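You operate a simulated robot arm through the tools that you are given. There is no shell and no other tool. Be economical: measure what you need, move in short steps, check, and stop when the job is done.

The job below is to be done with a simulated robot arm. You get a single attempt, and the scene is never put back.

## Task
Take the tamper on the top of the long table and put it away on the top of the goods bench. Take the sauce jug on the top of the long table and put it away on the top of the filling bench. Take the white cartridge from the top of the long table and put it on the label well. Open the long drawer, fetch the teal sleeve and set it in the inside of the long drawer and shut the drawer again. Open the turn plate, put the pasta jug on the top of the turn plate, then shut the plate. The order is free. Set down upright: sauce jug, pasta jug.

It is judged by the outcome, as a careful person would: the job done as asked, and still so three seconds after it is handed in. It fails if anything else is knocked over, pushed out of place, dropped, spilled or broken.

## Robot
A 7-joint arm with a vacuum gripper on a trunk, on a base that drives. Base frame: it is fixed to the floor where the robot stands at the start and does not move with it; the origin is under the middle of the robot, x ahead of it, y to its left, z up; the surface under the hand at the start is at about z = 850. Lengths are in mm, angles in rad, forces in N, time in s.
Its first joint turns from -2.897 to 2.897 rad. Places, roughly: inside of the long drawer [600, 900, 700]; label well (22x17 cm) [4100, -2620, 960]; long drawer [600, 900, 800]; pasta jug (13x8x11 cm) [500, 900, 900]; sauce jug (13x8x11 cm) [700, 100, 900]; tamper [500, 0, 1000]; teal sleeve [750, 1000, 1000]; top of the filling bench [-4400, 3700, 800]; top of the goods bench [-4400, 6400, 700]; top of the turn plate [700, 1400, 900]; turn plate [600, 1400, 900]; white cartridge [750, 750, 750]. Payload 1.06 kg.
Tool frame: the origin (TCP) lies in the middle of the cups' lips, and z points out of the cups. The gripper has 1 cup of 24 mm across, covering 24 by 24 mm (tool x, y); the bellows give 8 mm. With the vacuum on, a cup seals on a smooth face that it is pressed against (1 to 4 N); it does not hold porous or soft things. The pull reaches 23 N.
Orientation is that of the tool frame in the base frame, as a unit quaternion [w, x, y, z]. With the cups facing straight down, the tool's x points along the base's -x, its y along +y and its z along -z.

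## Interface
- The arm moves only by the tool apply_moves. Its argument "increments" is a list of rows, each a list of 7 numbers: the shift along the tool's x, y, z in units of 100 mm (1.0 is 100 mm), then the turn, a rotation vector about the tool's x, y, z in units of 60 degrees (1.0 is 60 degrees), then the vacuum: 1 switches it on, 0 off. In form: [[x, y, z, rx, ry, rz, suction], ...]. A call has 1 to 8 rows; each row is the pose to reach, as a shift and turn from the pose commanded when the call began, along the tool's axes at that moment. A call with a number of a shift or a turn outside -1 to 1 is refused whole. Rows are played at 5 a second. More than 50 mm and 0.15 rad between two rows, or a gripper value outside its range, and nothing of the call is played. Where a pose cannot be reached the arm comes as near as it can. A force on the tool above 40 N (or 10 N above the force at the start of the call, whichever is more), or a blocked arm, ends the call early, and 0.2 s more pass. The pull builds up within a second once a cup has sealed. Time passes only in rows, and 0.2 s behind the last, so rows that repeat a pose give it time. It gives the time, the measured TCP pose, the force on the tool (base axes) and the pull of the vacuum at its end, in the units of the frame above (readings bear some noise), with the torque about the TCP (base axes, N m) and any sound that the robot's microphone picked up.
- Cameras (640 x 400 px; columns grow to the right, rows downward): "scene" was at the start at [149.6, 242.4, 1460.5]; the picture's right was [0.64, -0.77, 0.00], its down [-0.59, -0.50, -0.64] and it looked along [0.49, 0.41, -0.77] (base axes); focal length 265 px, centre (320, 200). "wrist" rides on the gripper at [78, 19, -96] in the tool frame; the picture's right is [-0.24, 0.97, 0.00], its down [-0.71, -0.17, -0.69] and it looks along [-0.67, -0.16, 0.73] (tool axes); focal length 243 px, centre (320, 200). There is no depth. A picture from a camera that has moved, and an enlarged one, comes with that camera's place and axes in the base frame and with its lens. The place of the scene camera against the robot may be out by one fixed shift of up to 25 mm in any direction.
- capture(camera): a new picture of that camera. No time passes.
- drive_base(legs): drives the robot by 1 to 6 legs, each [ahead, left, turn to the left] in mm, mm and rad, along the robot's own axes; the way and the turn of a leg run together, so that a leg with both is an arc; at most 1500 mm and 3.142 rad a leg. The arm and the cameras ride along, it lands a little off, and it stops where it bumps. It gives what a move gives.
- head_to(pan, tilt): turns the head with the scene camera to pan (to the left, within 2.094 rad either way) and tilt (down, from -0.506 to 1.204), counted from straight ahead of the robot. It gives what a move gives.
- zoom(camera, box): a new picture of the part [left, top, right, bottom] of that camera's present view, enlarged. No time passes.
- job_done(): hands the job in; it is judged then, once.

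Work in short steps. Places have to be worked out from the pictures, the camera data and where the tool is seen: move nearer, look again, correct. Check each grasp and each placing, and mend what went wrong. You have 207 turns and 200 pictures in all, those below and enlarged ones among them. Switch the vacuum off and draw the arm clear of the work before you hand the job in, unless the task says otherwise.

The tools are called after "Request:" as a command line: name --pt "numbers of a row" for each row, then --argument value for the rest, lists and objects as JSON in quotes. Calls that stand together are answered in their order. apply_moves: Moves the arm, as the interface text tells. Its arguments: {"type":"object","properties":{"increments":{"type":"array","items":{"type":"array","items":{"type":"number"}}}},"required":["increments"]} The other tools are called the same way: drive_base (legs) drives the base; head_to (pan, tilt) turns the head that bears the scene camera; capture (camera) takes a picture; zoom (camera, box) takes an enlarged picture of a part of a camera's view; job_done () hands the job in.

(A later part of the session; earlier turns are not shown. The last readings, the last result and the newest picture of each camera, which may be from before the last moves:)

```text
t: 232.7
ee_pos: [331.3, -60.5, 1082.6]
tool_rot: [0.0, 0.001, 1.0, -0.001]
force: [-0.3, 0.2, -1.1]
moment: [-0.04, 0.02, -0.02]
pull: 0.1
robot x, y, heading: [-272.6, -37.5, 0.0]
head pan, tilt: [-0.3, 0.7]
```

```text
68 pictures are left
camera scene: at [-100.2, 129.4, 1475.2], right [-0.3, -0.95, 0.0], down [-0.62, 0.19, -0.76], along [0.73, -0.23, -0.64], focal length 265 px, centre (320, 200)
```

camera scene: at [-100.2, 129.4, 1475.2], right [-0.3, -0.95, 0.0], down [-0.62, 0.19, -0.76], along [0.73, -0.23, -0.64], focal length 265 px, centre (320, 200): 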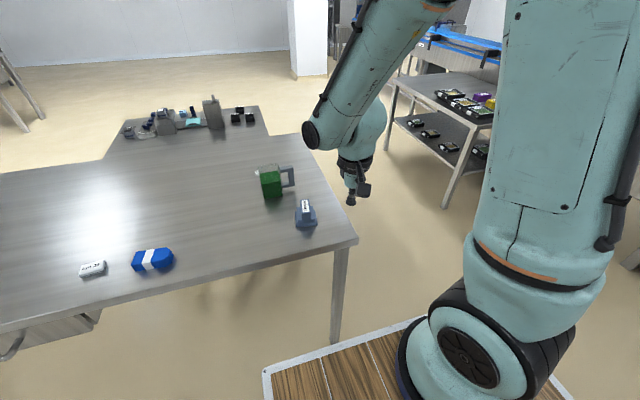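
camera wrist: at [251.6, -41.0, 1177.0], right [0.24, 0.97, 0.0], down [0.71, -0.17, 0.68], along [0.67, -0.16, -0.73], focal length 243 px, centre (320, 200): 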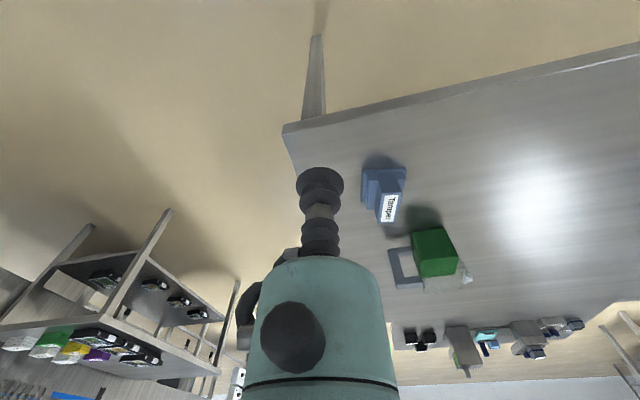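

I move nearer to the tamper and view its top.

Request:
apply_moves --pt "-0.3 0.15 0 0 0 0 0" --pt "-0.6 0.3 0.1 0 0 0 0" --pt "-0.9 0.5 0.3 0 0 0 0" --pt "-1.0 0.6 0.6 0 0 0 0"

Request:
capture --camera "wrist"

Request:
zoom --camera "wrist" --box '[280, 60, 440, 160]'

Request:
zoom --camera "scene" --box '[230, 150, 350, 250]'

```text
t: 233.7
ee_pos: [430.8, -1.4, 1023.2]
tool_rot: [0.0, 0.001, 1.0, 0.0]
force: [-0.4, 0.0, 0.2]
moment: [0.01, -0.01, -0.03]
pull: 0.1
robot x, y, heading: [-272.9, -37.1, -0.003]
head pan, tilt: [-0.3, 0.7]
```

```text
67 pictures are left
camera wrist: at [353.0, 18.4, 1117.5], right [0.24, 0.97, 0.0], down [0.71, -0.17, 0.68], along [0.67, -0.16, -0.73], focal length 243 px, centre (320, 200)
```

wrist: 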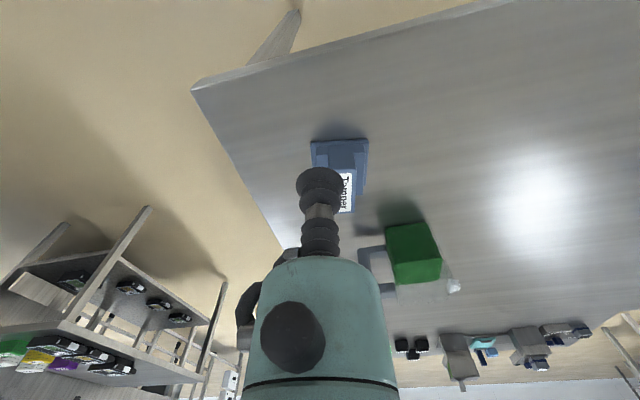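

```text
4.00 times, centred on (360, 110) of wrist
camera zoom: at [353.0, 18.4, 1117.5], right [0.24, 0.97, 0.0], down [0.71, -0.17, 0.68], along [0.67, -0.16, -0.73], focal length 970 px, centre (160, 560)
```

zoom: 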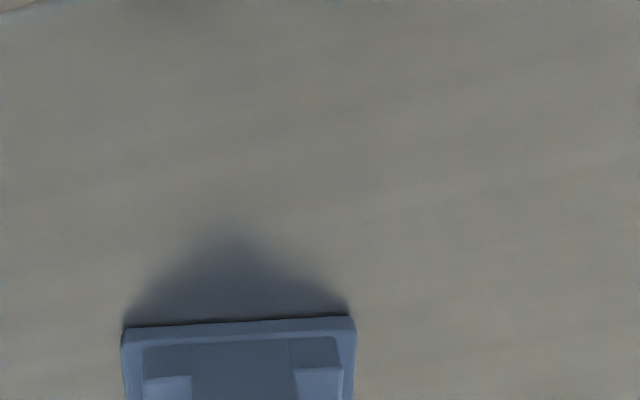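

```text
4.00 times, centred on (290, 200) of scene
camera zoom: at [-100.6, 129.1, 1475.3], right [-0.3, -0.95, 0.0], down [-0.61, 0.19, -0.77], along [0.73, -0.23, -0.64], focal length 1061 px, centre (440, 200)
```

zoom: 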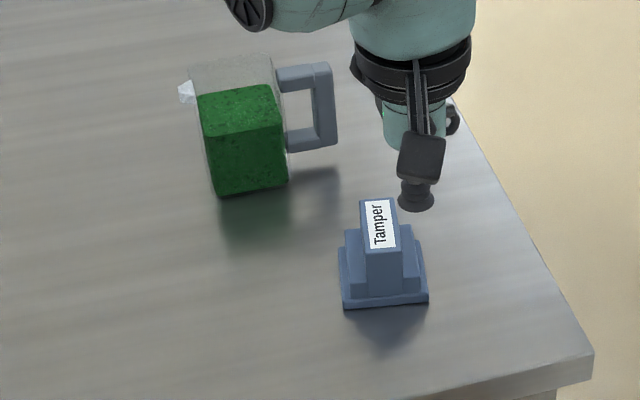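

Tamper's labelled top is at about (536,3,913), some 29 mm wide. I move straight above it to refine.

Request:
apply_moves --pt "-0.35 0.02 0 0 0 0 0" --pt "-0.7 0.04 0 0 0 0 0" --pt "-1.0 0.04 0 0 0 0 0"

Request:
zoom --camera "wrist" --box '[240, 50, 400, 150]'

```text
t: 234.5
ee_pos: [530.7, 1.0, 1023.2]
tool_rot: [0.0, 0.001, 1.0, -0.001]
force: [-0.1, -0.7, -0.1]
moment: [0.03, -0.02, -0.02]
pull: 0.0
robot x, y, heading: [-272.4, -41.5, -0.002]
head pan, tilt: [-0.3, 0.7]
```

```text
4.00 times, centred on (320, 100) of wrist
camera zoom: at [451.0, 21.1, 1117.3], right [0.24, 0.97, 0.0], down [0.71, -0.17, 0.68], along [0.67, -0.16, -0.73], focal length 970 px, centre (320, 600)
```

zoom: 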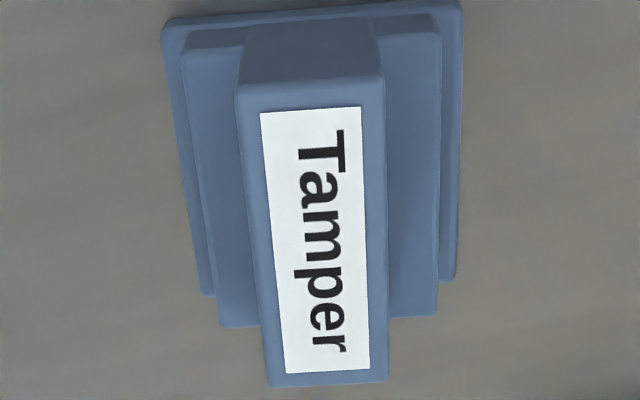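

The top's centre is (533,2), width ≈29 mm. I descend with the vacuum on.

Request:
apply_moves --pt "-0.02 0.01 0.4 0 0 0 0" --pt "-0.02 0.01 0.8 0 0 0 1" --pt "-0.02 0.01 1.0 0 0 0 1" --pt "-0.02 0.01 1.0 0 0 0 1"

Request:
apply_moves --pt "0 0 0.04 0 0 0 1" --pt "0 0 0.08 0 0 0 1" --pt "0 0 0.11 0 0 0 1" --pt "0 0 0.14 0 0 0 1" --pt "0 0 0.14 0 0 0 1"

Request:
zoom --camera "wrist" --box '[240, 80, 400, 220]'

```text
t: 235.5
ee_pos: [531.4, 2.9, 922.0]
tool_rot: [0.0, 0.0, 1.0, 0.0]
force: [-0.8, 0.0, -0.4]
moment: [0.02, 0.0, 0.02]
pull: 0.1
robot x, y, heading: [-274.2, -40.2, -0.002]
head pan, tilt: [-0.3, 0.7]
```

```text
t: 236.7
ee_pos: [532.6, 3.3, 908.7]
tool_rot: [-0.001, 0.001, 1.0, 0.0]
force: [-1.7, -0.7, 14.0]
moment: [0.02, 0.02, -0.02]
pull: 22.7
robot x, y, heading: [-273.1, -34.8, -0.011]
head pan, tilt: [-0.3, 0.7]
```

```text
2.86 times, centred on (320, 150) of wrist
camera zoom: at [452.9, 23.8, 1003.4], right [0.24, 0.97, 0.0], down [0.71, -0.17, 0.69], along [0.67, -0.16, -0.73], focal length 693 px, centre (320, 343)
```

zoom: 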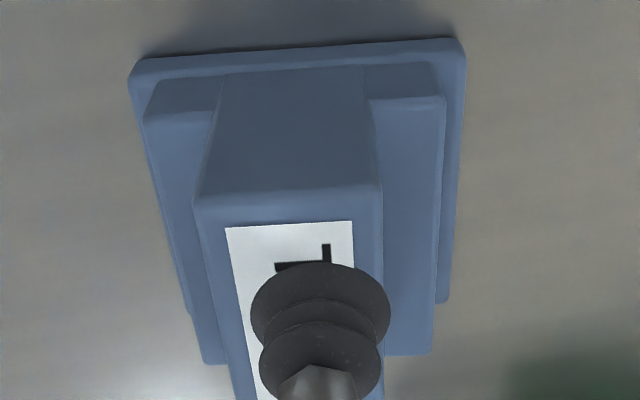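

Sealed (22.7 N). I lift and check weight, torque.

Request:
apply_moves --pt "0 0 -0.1 0 0 0 1" --pt "0 0 -0.3 0 0 0 1" --pt "0.1 0 -0.65 0 0 0 1" --pt "0.3 0 -1.0 0 0 0 1"

Request:
apply_moves --pt "0.35 0 -0.25 0 0 0 1" --pt "0.7 0 -0.5 0 0 0 1" --pt "1.0 0 -0.75 0 0 0 1"

Request:
capture --camera "wrist"

```text
t: 237.7
ee_pos: [504.2, 4.7, 1007.2]
tool_rot: [-0.001, 0.002, 1.0, 0.0]
force: [-0.5, -0.3, -1.4]
moment: [0.0, 0.06, 0.02]
pull: 23.3
robot x, y, heading: [-272.5, -33.6, -0.003]
head pan, tilt: [-0.3, 0.7]
```

```text
t: 238.5
ee_pos: [406.0, 2.3, 1082.1]
tool_rot: [-0.001, 0.0, 1.0, 0.0]
force: [0.3, -0.8, -1.7]
moment: [-0.03, 0.06, 0.02]
pull: 23.2
robot x, y, heading: [-273.6, -37.4, -0.008]
head pan, tilt: [-0.3, 0.7]
```

```text
62 pictures are left
camera wrist: at [326.4, 22.7, 1176.7], right [0.24, 0.97, 0.0], down [0.71, -0.17, 0.68], along [0.66, -0.16, -0.73], focal length 243 px, centre (320, 200)
```

wrist: 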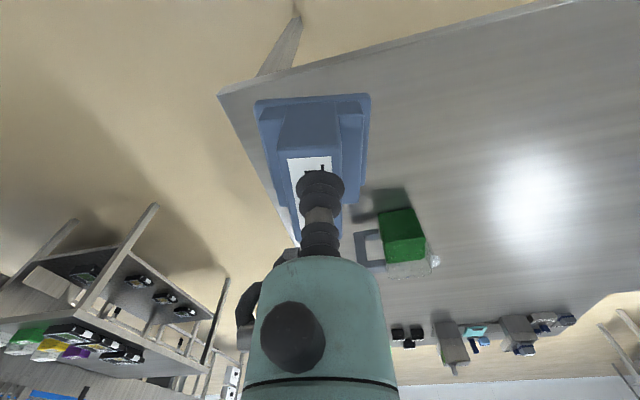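

The tamper is held (1.7 N). Goods bench is at (-4400,6400): I back off, turn left, and drive diagonally over the clear floor toward (-3100,3000).

Request:
drive_base --legs '[[-400, 0, 0], [0, 0, 2.25], [1500, 0, 0], [1500, 0, 0], [700, 0, 0]]'

Request:
head_to --pan 0.0 --tilt 0.3

Request:
capture --camera "scene"

```text
t: 263.8
ee_pos: [-3419.6, 3365.6, 1082.3]
tool_rot: [0.0, 0.903, -0.43, 0.0]
force: [-0.1, 0.8, -1.9]
moment: [0.0, -0.03, -0.04]
pull: 23.3
robot x, y, heading: [-2959.8, 2866.9, 2.249]
head pan, tilt: [-0.3, 0.7]
```

```text
t: 264.7
ee_pos: [-3421.0, 3367.1, 1082.7]
tool_rot: [-0.001, 0.903, -0.43, 0.0]
force: [0.4, -0.1, -1.2]
moment: [-0.02, 0.0, -0.01]
pull: 23.1
robot x, y, heading: [-2962.4, 2866.7, 2.252]
head pan, tilt: [0.0, 0.3]
```

```text
61 pictures are left
camera scene: at [-3254.0, 2868.6, 1511.3], right [0.78, 0.63, 0.0], down [0.19, -0.23, -0.95], along [-0.6, 0.74, -0.3], focal length 265 px, centre (320, 200)
```

scene: 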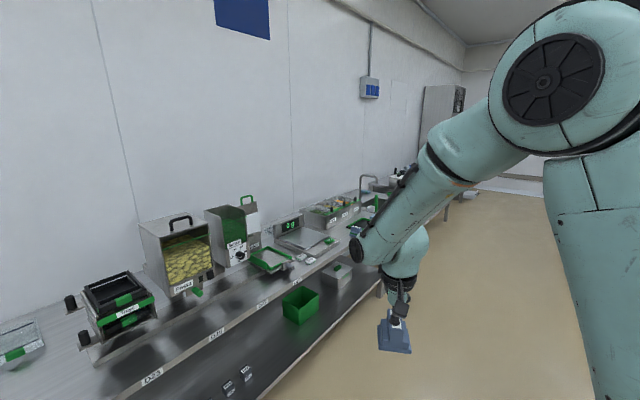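

The filling bench is on the left; the way ahead is clear. I turn to +y and go on 1500 mm.

Request:
drive_base --legs '[[0, 100, -0.68], [1500, 0, 0]]'

Request:
head_to --pan 0.35 --tilt 0.3

Request:
capture --camera "scene"

```text
t: 273.9
ee_pos: [-3120.1, 5004.4, 1082.3]
tool_rot: [0.0, 0.713, -0.701, 0.0]
force: [-0.1, 0.4, -1.2]
moment: [-0.01, 0.02, 0.02]
pull: 22.9
robot x, y, heading: [-3069.2, 4327.6, 1.58]
head pan, tilt: [0.0, 0.3]
```

```text
t: 274.7
ee_pos: [-3120.3, 5003.5, 1082.4]
tool_rot: [0.0, 0.713, -0.701, 0.0]
force: [0.6, 0.7, -1.0]
moment: [-0.02, 0.02, 0.0]
pull: 23.0
robot x, y, heading: [-3070.1, 4324.8, 1.583]
head pan, tilt: [0.351, 0.3]
```

```text
60 pictures are left
camera scene: at [-3321.9, 4494.1, 1511.4], right [0.93, 0.36, 0.0], down [0.1, -0.28, -0.96], along [-0.34, 0.89, -0.3], focal length 265 px, centre (320, 200)
```

scene: 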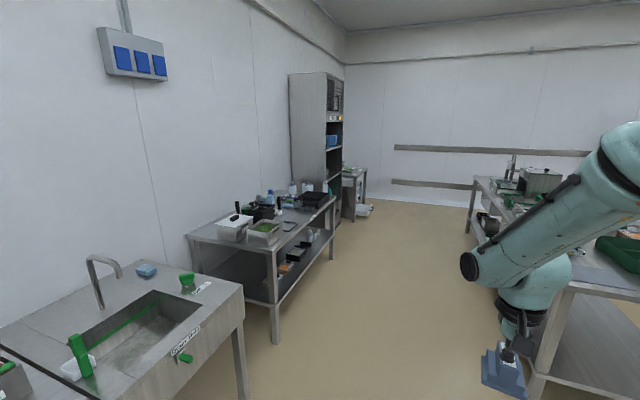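

The bench ahead-left (x -4120…, y 5790–6955, z≈700) is the goods bench. I zoom to find free space on it.

Request:
zoom --camera "scene" --box '[180, 170, 350, 276]'

```text
3.76 times, centred on (265, 223) of scene
camera zoom: at [-3321.9, 4494.1, 1511.4], right [0.93, 0.36, 0.0], down [0.1, -0.28, -0.96], along [-0.34, 0.89, -0.3], focal length 998 px, centre (527, 113)
```

zoom: 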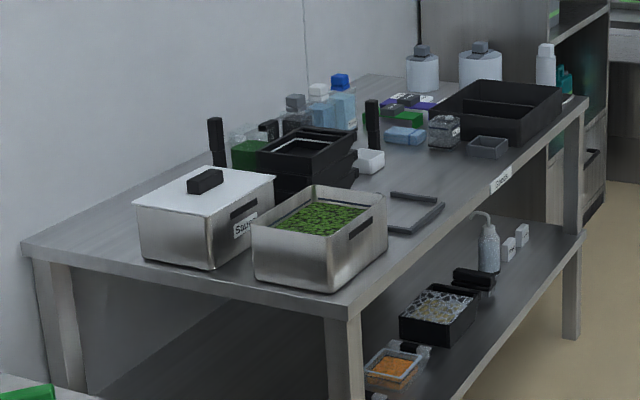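

Free spot on the goods bench around (-4215,6400). I drive to face it: ahead 2100, left 345, then turn to face -x.

Request:
drive_base --legs '[[1400, 0, 0], [720, 0, 0], [0, 250, 0], [0, 0, 1.56]]'

Request:
head_to --pan 0.0 --tilt 0.75

Request:
capture --camera "scene"

Request:
capture --camera "wrist"

```text
t: 290.4
ee_pos: [-4018.0, 6425.6, 1081.9]
tool_rot: [0.0, 1.0, -0.015, 0.0]
force: [-0.2, 0.0, -1.7]
moment: [0.0, -0.03, 0.02]
pull: 23.6
robot x, y, heading: [-3343.6, 6446.2, 3.108]
head pan, tilt: [0.351, 0.3]
```

```text
t: 291.3
ee_pos: [-4019.5, 6425.6, 1081.9]
tool_rot: [-0.001, 1.0, -0.016, 0.0]
force: [0.0, -0.2, -1.9]
moment: [-0.01, -0.01, -0.01]
pull: 22.6
robot x, y, heading: [-3338.1, 6449.4, 3.11]
head pan, tilt: [0.0, 0.75]
```

```text
58 pictures are left
camera scene: at [-3537.8, 6225.2, 1471.1], right [0.03, 1.0, 0.0], down [0.68, -0.02, -0.73], along [-0.73, 0.02, -0.68], focal length 265 px, centre (320, 200)
```

scene: 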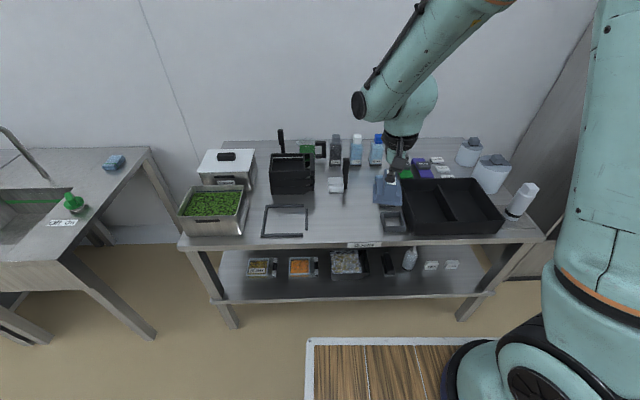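

```text
57 pictures are left
camera wrist: at [-3941.8, 6405.0, 1177.0], right [-0.27, -0.96, 0.0], down [-0.7, 0.19, 0.68], along [-0.66, 0.18, -0.73], focal length 243 px, centre (320, 200)
```

wrist: 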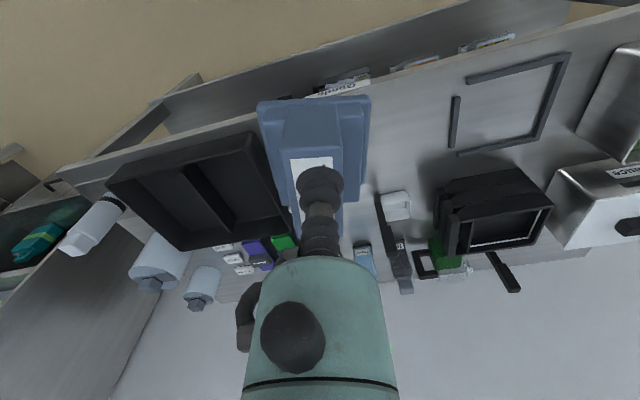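

Free gap is y≈6205–6450, x≈-4160…-4360. I'll place at about (-4240,6325): drive 100 ahead, then move the arm.

Request:
drive_base --legs '[[100, 0, 0.03]]'

Request:
apply_moves --pt "-0.3 0.25 0 0 0 0 1" --pt "-0.6 0.5 0.1 0 0 0 1" --pt "-0.9 0.75 0.3 0 0 0 1" --pt "-1.0 0.75 0.7 0 0 0 1"

Request:
apply_moves --pt "0 0 0.4 0 0 0 1" --pt "0 0 0.8 0 0 0 1" --pt "0 0 1.0 0 0 0 1"

Request:
capture --camera "wrist"

Request:
capture --camera "scene"

```text
t: 292.4
ee_pos: [-4118.9, 6406.2, 1082.2]
tool_rot: [0.0, 1.0, 0.0, 0.001]
force: [-1.1, -0.1, -1.7]
moment: [-0.04, -0.02, 0.0]
pull: 23.5
robot x, y, heading: [-3442.4, 6447.9, 3.142]
head pan, tilt: [0.0, 0.75]
```

```text
t: 293.4
ee_pos: [-4219.5, 6329.4, 1011.1]
tool_rot: [0.001, 1.0, 0.001, 0.001]
force: [0.5, -0.6, -1.0]
moment: [0.01, -0.03, 0.0]
pull: 22.3
robot x, y, heading: [-3441.9, 6446.3, 3.138]
head pan, tilt: [0.0, 0.75]
```

```text
t: 294.2
ee_pos: [-4218.9, 6331.2, 912.1]
tool_rot: [0.0, 1.0, -0.001, 0.0]
force: [0.1, -0.2, 0.7]
moment: [-0.03, -0.01, -0.04]
pull: 23.2
robot x, y, heading: [-3440.4, 6447.7, 3.136]
head pan, tilt: [0.0, 0.75]
```

```text
56 pictures are left
camera wrist: at [-4142.1, 6313.7, 1007.4], right [-0.24, -0.97, 0.0], down [-0.71, 0.17, 0.68], along [-0.67, 0.16, -0.73], focal length 243 px, centre (320, 200)
```

wrist: 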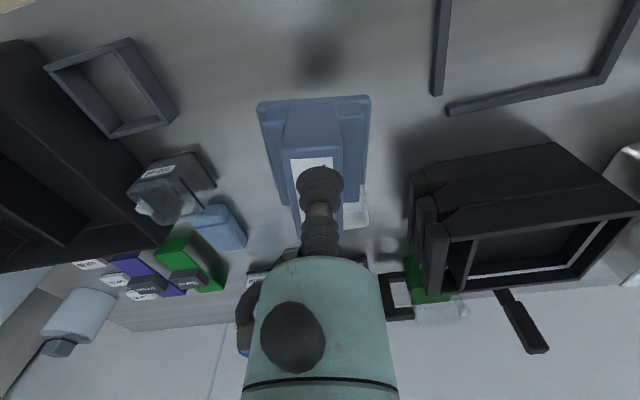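

```text
55 pictures are left
camera scene: at [-3633.8, 6221.4, 1471.1], right [0.0, 1.0, 0.0], down [0.68, 0.0, -0.73], along [-0.73, 0.0, -0.68], focal length 265 px, centre (320, 200)
```

scene: 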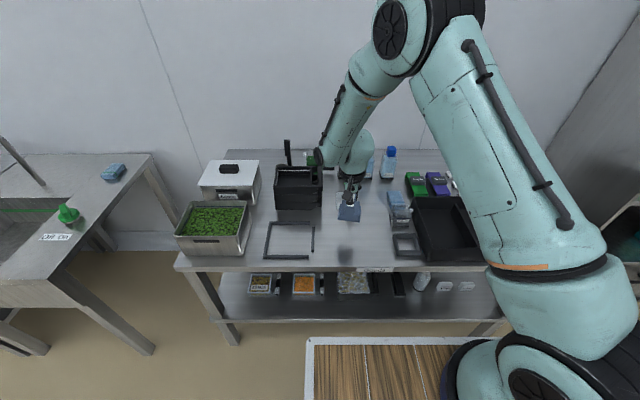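

The spot below is clear. I shift 20 mm inward and lower.

Request:
apply_moves --pt "-0.1 0 0.4 0 0 0 1" --pt "-0.2 0 0.8 0 0 0 1" --pt "-0.2 0 1.0 0 0 0 1"

Request:
apply_moves --pt "0 0 0.25 0 0 0 1" --pt "0 0 0.35 0 0 0 1" --pt "0 0 0.4 0 0 0 1" --pt "0 0 0.44 0 0 0 1" --pt "0 0 0.44 0 0 0 1"

Request:
capture --camera "wrist"

```text
t: 295.0
ee_pos: [-4238.8, 6329.6, 810.3]
tool_rot: [0.0, 1.0, 0.0, 0.0]
force: [0.7, -0.4, -0.7]
moment: [0.0, -0.01, 0.0]
pull: 22.3
robot x, y, heading: [-3442.6, 6447.6, 3.139]
head pan, tilt: [0.0, 0.75]
```

```text
t: 295.5
ee_pos: [-4242.0, 6328.2, 793.1]
tool_rot: [0.001, 1.0, -0.001, -0.002]
force: [4.2, 0.4, 24.4]
moment: [-0.01, 0.09, -0.01]
pull: 22.6
robot x, y, heading: [-3441.3, 6449.0, 3.14]
head pan, tilt: [0.0, 0.75]
stopped in row 2: the force on the tool passed its limit at 72 N (the readings are from after the stop); the commanded pose is now the measured one
```

```text
54 pictures are left
camera wrist: at [-4164.3, 6310.8, 887.4], right [-0.24, -0.97, 0.0], down [-0.7, 0.17, 0.69], along [-0.67, 0.16, -0.73], focal length 243 px, centre (320, 200)
```

wrist: 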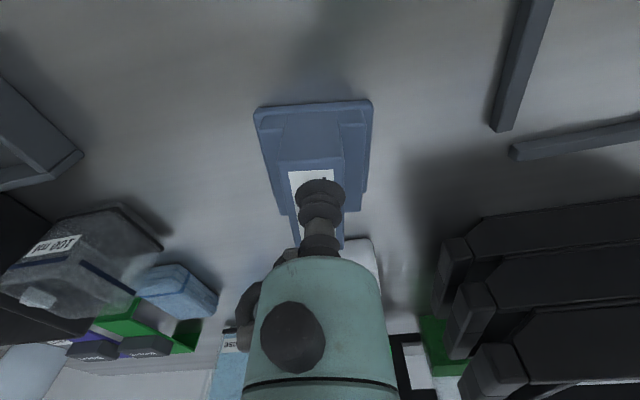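

The bench was higher (z≈732): contact made, the tamper sits on it. I ease up and release.

Request:
apply_moves --pt "0 0 -0.04 0 0 0 1" --pt "0 0 -0.04 0 0 0 0" --pt "0 0 -0.04 0 0 0 0" --pt "0 0 -0.04 0 0 0 0" --pt "0 0 -0.04 0 0 0 0" --pt "0 0 -0.12 0 0 0 0" --pt "0 0 -0.4 0 0 0 0" --pt "0 0 -0.8 0 0 0 0"

Request:
apply_moves --pt "0 0 -0.5 0 0 0 0" --pt "0.2 0 -0.9 0 0 0 0"

Request:
apply_moves --pt "0.3 0 -0.35 0 0 0 0" --pt "0.6 0 -0.7 0 0 0 0" --pt "0.9 0 -1.0 0 0 0 0"

Request:
capture --camera "wrist"

```text
t: 297.3
ee_pos: [-4240.2, 6329.3, 870.6]
tool_rot: [0.0, 1.0, -0.001, 0.0]
force: [0.1, -1.0, -0.2]
moment: [0.01, 0.0, 0.0]
pull: 0.0
robot x, y, heading: [-3443.5, 6449.9, 3.14]
head pan, tilt: [0.0, 0.75]
```

```text
t: 297.9
ee_pos: [-4220.1, 6330.2, 959.9]
tool_rot: [0.001, 1.0, -0.001, -0.002]
force: [0.0, 0.5, 0.3]
moment: [0.0, -0.03, -0.03]
pull: 0.0
robot x, y, heading: [-3439.8, 6448.4, 3.142]
head pan, tilt: [0.0, 0.75]
```

```text
t: 298.7
ee_pos: [-4130.7, 6329.5, 1059.1]
tool_rot: [0.0, 1.0, -0.001, -0.001]
force: [-1.2, 0.0, -1.0]
moment: [0.01, 0.0, 0.01]
pull: 0.1
robot x, y, heading: [-3438.9, 6442.6, 3.138]
head pan, tilt: [0.0, 0.75]
```

```text
53 pictures are left
camera wrist: at [-4054.6, 6312.0, 1153.9], right [-0.24, -0.97, 0.0], down [-0.71, 0.17, 0.69], along [-0.67, 0.16, -0.73], focal length 243 px, centre (320, 200)
```

wrist: 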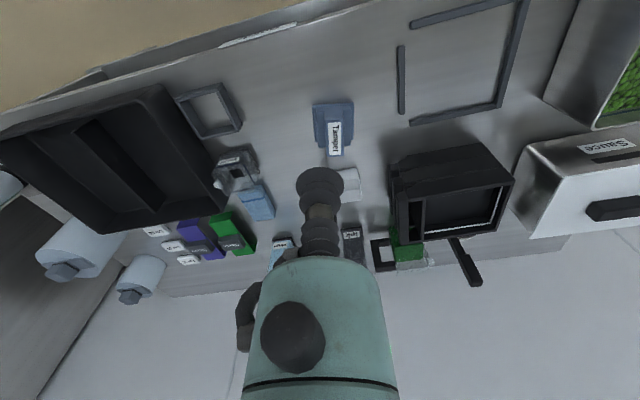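

The tamper stands on the goods bench. I head back and stop beside the filling bench to look for a free spot.

Request:
drive_base --legs '[[-240, 0, 0], [0, 0, 1.571], [1400, 0, 0], [1400, 0, 0]]'

Request:
head_to --pan -1.45 --tilt 0.55

Request:
capture --camera "scene"

```text
t: 317.6
ee_pos: [-3060.0, 2925.4, 1058.9]
tool_rot: [0.0, 0.706, 0.708, -0.001]
force: [0.2, 0.8, 0.5]
moment: [-0.02, -0.02, 0.03]
pull: 0.1
robot x, y, heading: [-3179.7, 3612.5, -1.569]
head pan, tilt: [0.0, 0.75]
```

```text
t: 319.2
ee_pos: [-3058.8, 2924.6, 1058.8]
tool_rot: [0.001, 0.707, 0.708, 0.0]
force: [-0.4, 0.5, -1.2]
moment: [0.02, -0.01, 0.0]
pull: 0.1
robot x, y, heading: [-3179.3, 3616.0, -1.567]
head pan, tilt: [-1.45, 0.55]
```

```text
52 pictures are left
camera scene: at [-3067.2, 3487.6, 1488.4], right [-0.12, 0.99, 0.0], down [0.52, 0.06, -0.85], along [-0.85, -0.1, -0.52], focal length 265 px, centre (320, 200)
```

scene: 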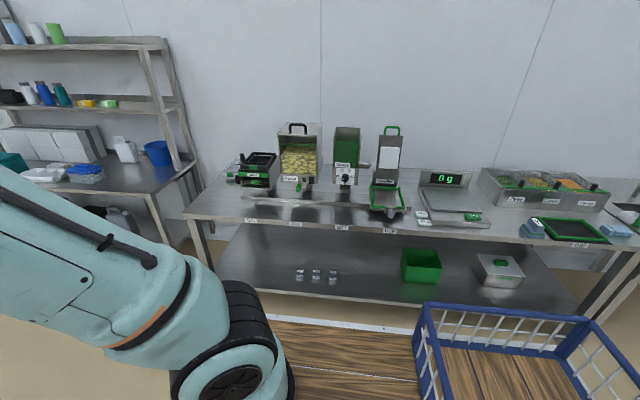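

I zoom on the bench's front area.

Request:
zoom --camera "scene" --box '[180, 120, 440, 260]'

```text
2.46 times, centred on (310, 190) of scene
camera zoom: at [-3067.2, 3487.6, 1488.4], right [-0.12, 0.99, 0.0], down [0.52, 0.06, -0.85], along [-0.85, -0.1, -0.52], focal length 653 px, centre (345, 225)
```

zoom: 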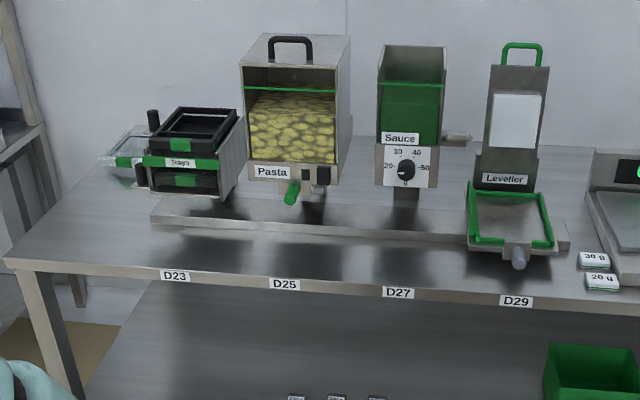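

There's a free area at the bench's left end (x≈-3975…-4280, y≈2810–3030). Now I drive back to the long table for the sauce jug.

Request:
drive_base --legs '[[750, 0, 0], [0, 0, 0.709], [1500, 0, 0], [1500, 0, 0], [840, 0, 0], [0, 0, 0.858]]'

```text
t: 345.5
ee_pos: [21.8, 75.2, 1059.8]
tool_rot: [0.001, 0.005, 1.0, 0.0]
force: [-0.2, 0.2, 0.3]
moment: [-0.03, 0.01, 0.01]
pull: 0.0
robot x, y, heading: [-669.6, -38.5, -0.012]
head pan, tilt: [-1.45, 0.55]
```

Now ahead 400 mm and look at the sauce jug.

Request:
drive_base --legs '[[400, 30, 0.012]]'

Request:
head_to --pan -0.15 --tilt 0.65

Request:
capture --camera "wrist"

Request:
zoom --camera "scene" --box '[230, 120, 430, 245]'

```text
t: 348.0
ee_pos: [422.3, 108.0, 1059.3]
tool_rot: [0.001, 0.0, 1.0, 0.0]
force: [-0.2, 0.8, 0.0]
moment: [-0.03, 0.02, 0.0]
pull: 0.0
robot x, y, heading: [-264.5, -11.4, -0.0]
head pan, tilt: [-1.45, 0.55]
```

```text
t: 349.5
ee_pos: [422.4, 108.6, 1058.8]
tool_rot: [0.001, 0.0, 1.0, 0.0]
force: [0.7, 0.1, 0.4]
moment: [0.0, 0.01, 0.0]
pull: 0.0
robot x, y, heading: [-265.6, -11.3, 0.002]
head pan, tilt: [-0.15, 0.649]
```

```text
50 pictures are left
camera wrist: at [342.9, 128.6, 1153.9], right [0.23, 0.97, 0.0], down [0.71, -0.17, 0.69], along [0.67, -0.16, -0.73], focal length 243 px, centre (320, 200)
```

wrist: 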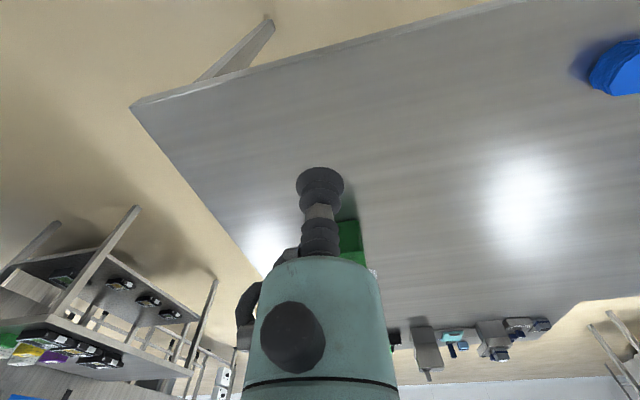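

```text
3.20 times, centred on (330, 182) of scene
camera zoom: at [-90.6, 170.5, 1479.6], right [-0.15, -0.99, 0.0], down [-0.6, 0.09, -0.8], along [0.79, -0.12, -0.6], focal length 849 px, centre (288, 256)
```

zoom: 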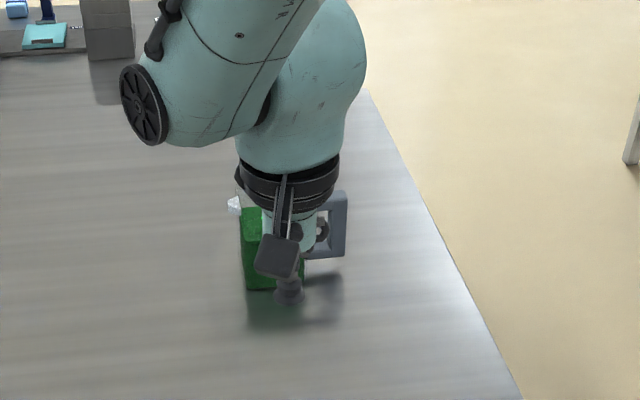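

The sauce jug's -x wall is at x≈677, y≈60–132. I turn the tool to point +x (camera to the +y side) with a combined rotation, at safe height.

Request:
apply_moves --pt "0 0 0 -0.072 -0.072 0.072 0" --pt "0 0 0 -0.144 -0.144 0.144 0" --pt "0 0 0 -0.216 -0.216 0.216 0" --pt "0 0 0 -0.289 -0.289 0.289 0" --pt "0 0 0 -0.361 -0.361 0.361 0" --pt "0 0 0 -0.433 -0.433 0.433 0" --pt "0 0 0 -0.505 -0.505 0.505 0" --pt "0 0 0 -0.577 -0.577 0.577 0"

Request:
apply_moves --pt "0 0 0 -0.072 -0.072 0.072 0" --pt "0 0 0 -0.144 -0.144 0.144 0" --pt "0 0 0 -0.216 -0.216 0.216 0" --pt "0 0 0 -0.289 -0.289 0.289 0" --pt "0 0 0 -0.361 -0.361 0.361 0" --pt "0 0 0 -0.433 -0.433 0.433 0" --pt "0 0 0 -0.505 -0.505 0.505 0" --pt "0 0 0 -0.577 -0.577 0.577 0"

Request:
capture --camera "wrist"

Request:
capture --camera "scene"

```text
t: 351.3
ee_pos: [421.6, 109.6, 1059.2]
tool_rot: [0.289, 0.29, 0.865, 0.289]
force: [0.1, 0.0, 0.4]
moment: [0.02, -0.02, -0.01]
pull: 0.1
robot x, y, heading: [-268.7, -8.0, 0.004]
head pan, tilt: [-0.15, 0.649]
```

```text
t: 353.1
ee_pos: [422.4, 109.5, 1059.4]
tool_rot: [0.5, 0.5, 0.499, 0.501]
force: [0.5, -0.5, 0.6]
moment: [0.0, 0.0, 0.02]
pull: 0.0
robot x, y, heading: [-269.2, -10.6, -0.0]
head pan, tilt: [-0.15, 0.649]
```

```text
48 pictures are left
camera wrist: at [325.4, 187.4, 1077.4], right [0.0, -0.24, 0.97], down [-0.69, -0.71, -0.17], along [0.73, -0.67, -0.16], focal length 243 px, centre (320, 200)
```

wrist: 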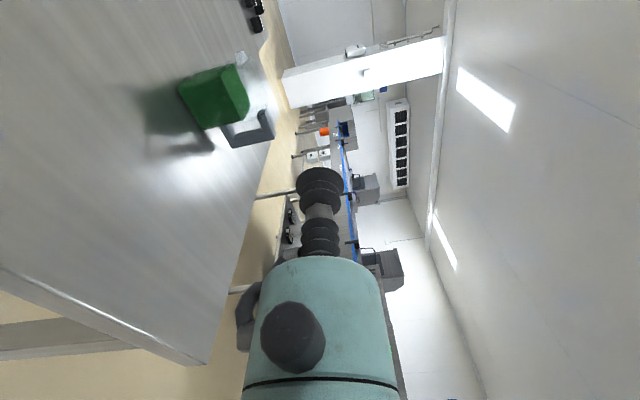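

```text
47 pictures are left
camera scene: at [-90.7, 170.4, 1479.6], right [-0.15, -0.99, 0.0], down [-0.6, 0.09, -0.8], along [0.79, -0.12, -0.6], focal length 265 px, centre (320, 200)
```

scene: 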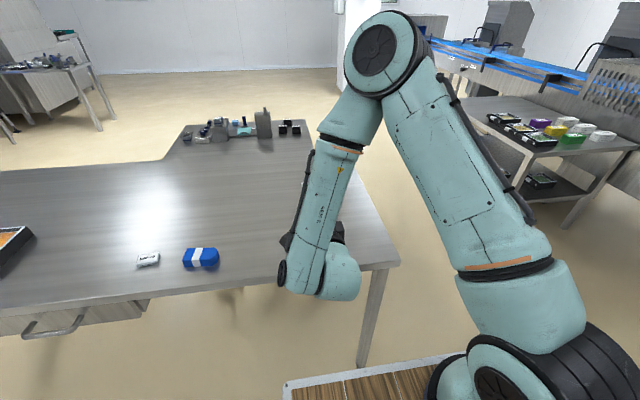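

Orientation is right. I zoom the wrist view to measure the wall.

Request:
zoom --camera "wrist" --box '[140, 40, 300, 180]'

```text
2.86 times, centred on (220, 110) of wrist
camera zoom: at [325.4, 187.4, 1077.4], right [0.0, -0.24, 0.97], down [-0.69, -0.71, -0.17], along [0.73, -0.67, -0.16], focal length 693 px, centre (606, 457)
```

zoom: 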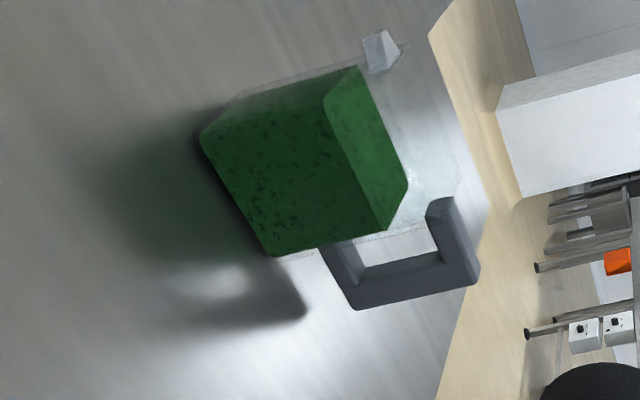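

Face at x≈688, y 55–124 (mid ≈88), slight yaw. I approach to x≈600 at z≈932.

Request:
apply_moves --pt "-0.03 -0.3 0.3 0 -0.03 0 0" --pt "-0.06 -0.6 0.6 0 -0.067 0 0" --pt "-0.1 -0.9 0.9 0 -0.067 0 0"

Request:
apply_moves --pt "-0.03 -0.2 0.3 0 0 0 0" --pt "-0.05 -0.37 0.6 0 0 0 0" --pt "-0.05 -0.37 0.88 0 0 0 0"

Request:
capture --camera "wrist"

Request:
capture --camera "scene"

```text
t: 353.9
ee_pos: [512.5, 99.8, 970.3]
tool_rot: [0.517, 0.517, 0.482, 0.483]
force: [-0.3, 0.4, 0.0]
moment: [-0.01, 0.02, 0.01]
pull: 0.2
robot x, y, heading: [-267.9, -7.2, -0.0]
head pan, tilt: [-0.15, 0.649]
```

```text
t: 354.7
ee_pos: [599.1, 86.9, 931.8]
tool_rot: [0.517, 0.517, 0.483, 0.482]
force: [-0.2, 0.2, -0.3]
moment: [0.01, 0.0, -0.01]
pull: 0.0
robot x, y, heading: [-265.1, -9.6, -0.007]
head pan, tilt: [-0.15, 0.649]
```

```text
45 pictures are left
camera wrist: at [508.4, 173.0, 949.4], right [-0.02, -0.23, 0.97], down [-0.73, -0.66, -0.17], along [0.68, -0.71, -0.16], focal length 243 px, centre (320, 200)
```

wrist: 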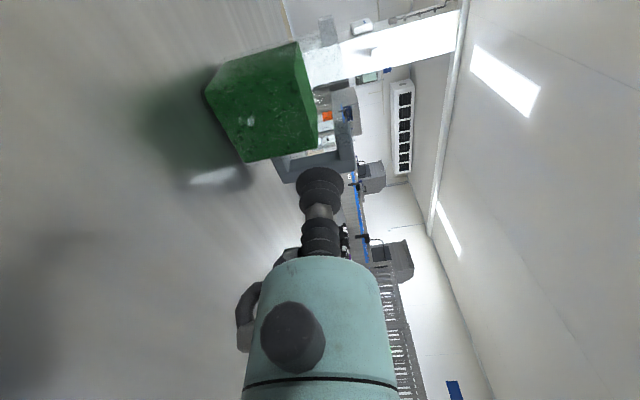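

```text
44 pictures are left
camera scene: at [-90.7, 170.7, 1479.6], right [-0.15, -0.99, 0.0], down [-0.6, 0.09, -0.8], along [0.79, -0.12, -0.6], focal length 265 px, centre (320, 200)
```

scene: 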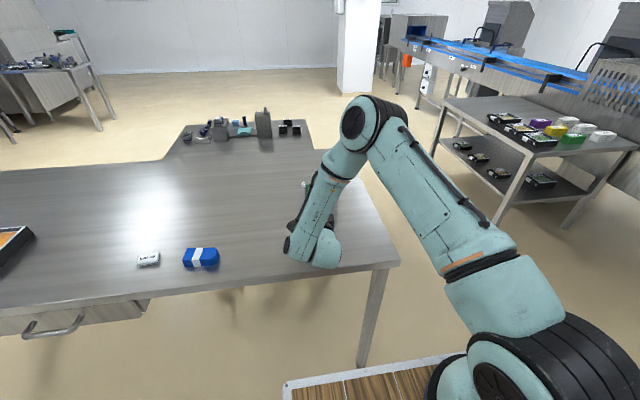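

Face at x≈688–691, mid y≈85; aligned. I advance with the vacuum on and creep to contact.

Request:
apply_moves --pt "0 0 0.4 0 0 0 1" --pt "0 0 0.76 0 0 0 1" --pt "0 0 0.82 0 0 0 1" --pt "0 0 0.86 0 0 0 1" --pt "0 0 0.89 0 0 0 1" --pt "0 0 0.89 0 0 0 1"

```text
t: 356.1
ee_pos: [690.2, 81.8, 933.0]
tool_rot: [0.517, 0.517, 0.483, 0.482]
force: [-2.9, 0.9, 0.0]
moment: [-0.04, 0.01, 0.02]
pull: 22.7
robot x, y, heading: [-269.0, -9.1, -0.005]
head pan, tilt: [-0.15, 0.649]
```

Sealed. I lift gently and pitch up 8° to keep the jug level.

Request:
apply_moves --pt "0 0.05 0 0 0 0 1" --pt "0 0.12 0 -0.04 0 0 1" --pt "0 0.22 0 -0.09 0 0 1" --pt "0 0.35 0 -0.133 0 0 1" --pt "0 0.5 0 -0.133 0 0 1" --pt "0 0.5 0 -0.133 0 0 1"

Request:
capture --camera "wrist"

Request:
zoom --camera "scene" --box '[260, 140, 400, 260]'

```text
t: 357.5
ee_pos: [688.0, 82.4, 982.0]
tool_rot: [0.552, 0.48, 0.447, 0.515]
force: [0.9, 0.4, -4.5]
moment: [0.07, 0.21, 0.02]
pull: 23.2
robot x, y, heading: [-268.6, -12.7, -0.0]
head pan, tilt: [-0.15, 0.649]
```

```text
43 pictures are left
camera wrist: at [596.0, 167.6, 987.5], right [-0.15, -0.23, 0.96], down [-0.7, -0.66, -0.27], along [0.7, -0.72, -0.06], focal length 243 px, centre (320, 200)
```

wrist: 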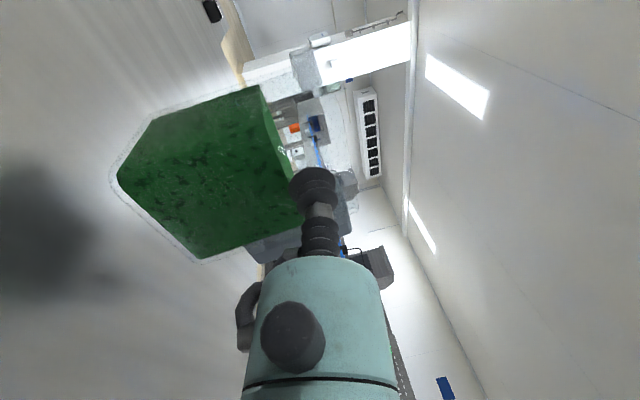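

```text
3.33 times, centred on (330, 200) of scene
camera zoom: at [-90.4, 170.6, 1479.6], right [-0.15, -0.99, 0.0], down [-0.6, 0.09, -0.8], along [0.79, -0.12, -0.6], focal length 884 px, centre (287, 200)
```

zoom: 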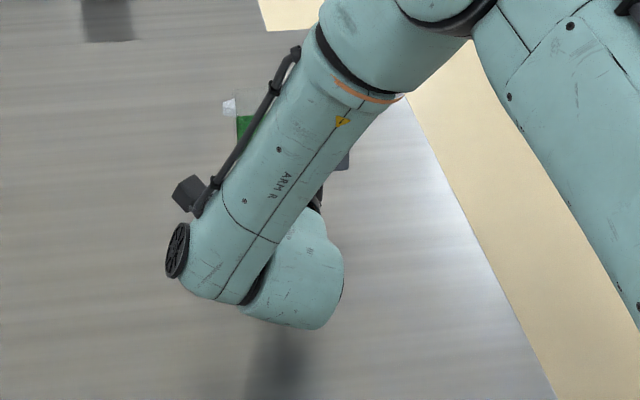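

Held at 4.5 N with similar level pose. I raise 80 mm and draw back 100 mm, then back away from the table and check.

Request:
apply_moves --pt "0 0.25 0 0 0 0 1" --pt "0 0.5 -0.1 0 0 0 1" --pt "0 0.75 -0.3 0 0 0 1" --pt "0 0.9 -0.6 0 0 0 1" --pt "0 0.93 -0.88 0 0 0 1"

Request:
drive_base --legs '[[-400, 0, 0]]'

Request:
capture --camera "wrist"

Request:
head_to --pan -0.15 --tilt 0.4

Request:
capture --camera "scene"

```text
t: 358.7
ee_pos: [589.1, 87.1, 1061.8]
tool_rot: [0.552, 0.479, 0.447, 0.515]
force: [-0.7, 0.6, -4.8]
moment: [0.0, 0.23, 0.01]
pull: 23.2
robot x, y, heading: [-269.2, -8.4, -0.002]
head pan, tilt: [-0.15, 0.649]
```

```text
t: 361.2
ee_pos: [189.1, 88.6, 1061.1]
tool_rot: [0.552, 0.479, 0.448, 0.514]
force: [-0.1, -0.2, -5.0]
moment: [0.02, 0.24, 0.0]
pull: 22.4
robot x, y, heading: [-670.4, -6.4, -0.003]
head pan, tilt: [-0.15, 0.649]
```

```text
41 pictures are left
camera wrist: at [96.3, 174.6, 1066.3], right [-0.15, -0.23, 0.96], down [-0.7, -0.66, -0.27], along [0.7, -0.72, -0.06], focal length 243 px, centre (320, 200)
```

wrist: 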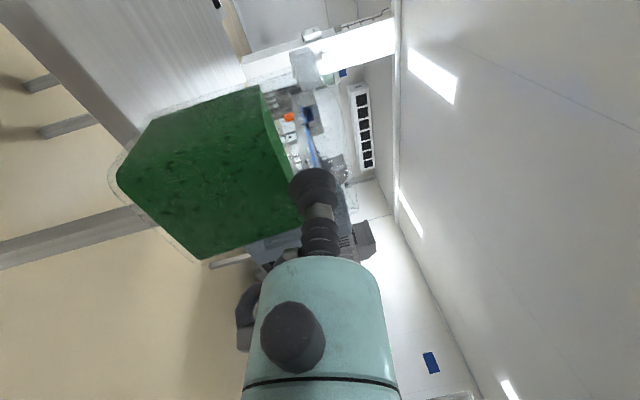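

```text
t: 362.0
ee_pos: [188.8, 89.0, 1061.8]
tool_rot: [0.552, 0.48, 0.447, 0.515]
force: [0.3, -0.1, -3.9]
moment: [0.04, 0.2, 0.02]
pull: 22.7
robot x, y, heading: [-664.3, -10.0, -0.002]
head pan, tilt: [-0.15, 0.4]
```

```text
40 pictures are left
camera scene: at [-484.2, 170.4, 1502.0], right [-0.15, -0.99, 0.0], down [-0.39, 0.06, -0.92], along [0.91, -0.14, -0.39], focal length 265 px, centre (320, 200)
```

scene: 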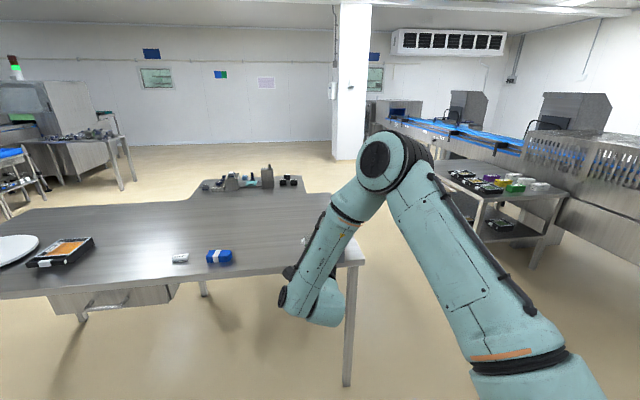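

All well. I drive to (-3000,2983) and turn to face the filling bench.

Request:
drive_base --legs '[[0, 0, 2.235], [1500, 0, 0], [1500, 0, 0], [793, 0, 0], [0, 0, 0.906]]'

Request:
head_to --pan 0.0 --tilt 0.55

Request:
capture --camera "scene"

Request:
capture --camera "wrist"

```text
t: 388.0
ee_pos: [-3855.8, 2920.9, 1062.4]
tool_rot: [-0.514, -0.447, 0.48, 0.552]
force: [0.0, 0.9, -4.5]
moment: [-0.05, -0.26, 0.0]
pull: 22.9
robot x, y, heading: [-2992.5, 3014.0, 3.141]
head pan, tilt: [-0.15, 0.4]
```

```text
t: 388.7
ee_pos: [-3855.7, 2920.1, 1061.9]
tool_rot: [-0.514, -0.448, 0.48, 0.552]
force: [0.8, -0.2, -4.5]
moment: [-0.02, -0.26, 0.03]
pull: 22.9
robot x, y, heading: [-2998.1, 3017.6, 3.135]
head pan, tilt: [0.0, 0.55]
```

```text
39 pictures are left
camera scene: at [-3198.2, 2790.9, 1488.4], right [0.0, 1.0, 0.0], down [0.52, 0.0, -0.85], along [-0.85, 0.0, -0.52], focal length 265 px, centre (320, 200)
```

scene: 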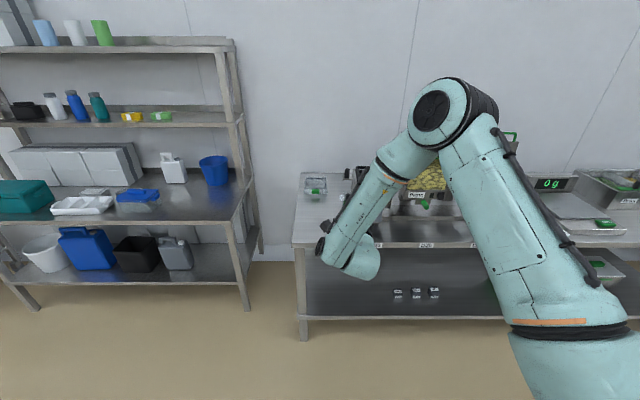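

```text
38 pictures are left
camera wrist: at [-3764.7, 2836.4, 1066.1], right [0.15, 0.23, 0.96], down [0.7, 0.66, -0.27], along [-0.7, 0.72, -0.06], focal length 243 px, centre (320, 200)
```

wrist: 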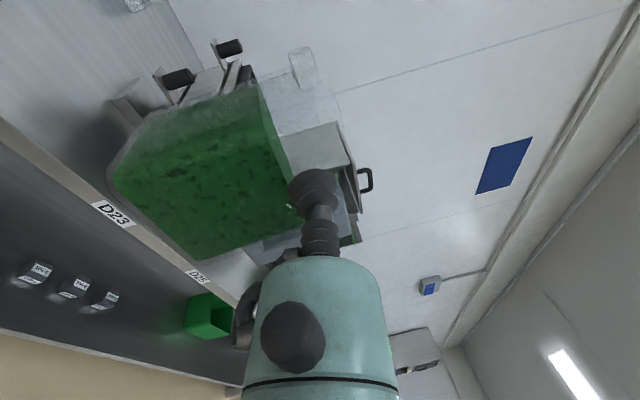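

Bench top ≈780–790, front edge x≈-4020, left end y≈2656, track begins at y≈2930. I drive so the jug's centre comes to about (-4110,2795).

Request:
drive_base --legs '[[0, 127, 0.003], [212, 0, 0]]'

Request:
head_to --pan 0.0 --tilt 0.75

Request:
capture --camera "scene"

Request:
capture --camera "wrist"

```text
t: 391.2
ee_pos: [-4066.3, 2782.5, 1061.0]
tool_rot: [-0.517, -0.45, 0.478, 0.549]
force: [-0.3, 0.1, -3.9]
moment: [0.0, -0.24, -0.01]
pull: 22.7
robot x, y, heading: [-3208.4, 2890.5, -3.137]
head pan, tilt: [0.0, 0.55]
```

```text
t: 392.0
ee_pos: [-4065.1, 2783.0, 1060.4]
tool_rot: [-0.517, -0.45, 0.478, 0.549]
force: [-0.2, -0.4, -3.6]
moment: [-0.01, -0.24, 0.03]
pull: 22.9
robot x, y, heading: [-3208.6, 2888.1, -3.137]
head pan, tilt: [0.0, 0.75]
```

```text
37 pictures are left
camera scene: at [-3400.7, 2660.5, 1471.1], right [-0.01, 1.0, 0.0], down [0.68, 0.01, -0.73], along [-0.73, -0.01, -0.68], focal length 265 px, centre (320, 200)
```

scene: 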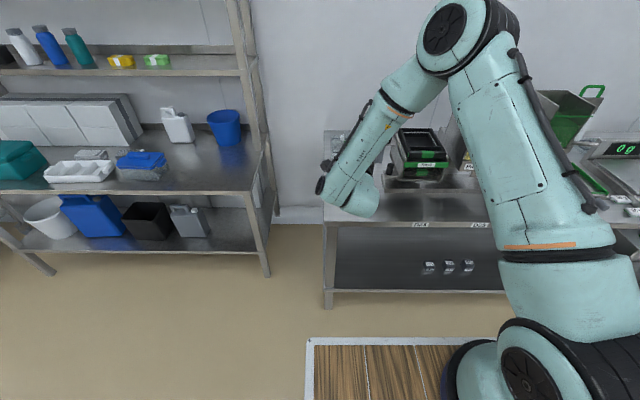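

```text
36 pictures are left
camera wrist: at [-3974.4, 2700.2, 1066.0], right [0.15, 0.23, 0.96], down [0.7, 0.67, -0.26], along [-0.7, 0.71, -0.06], focal length 243 px, centre (320, 200)
```

wrist: 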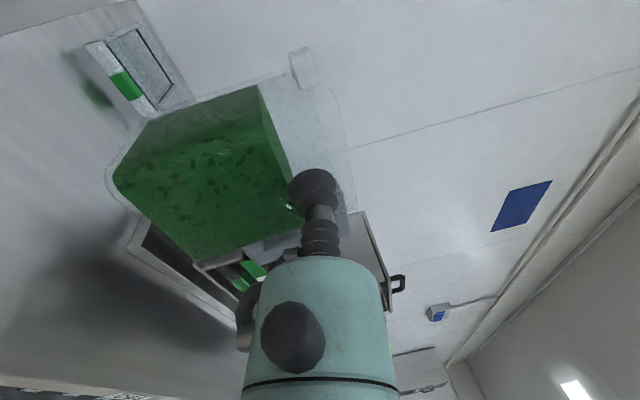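

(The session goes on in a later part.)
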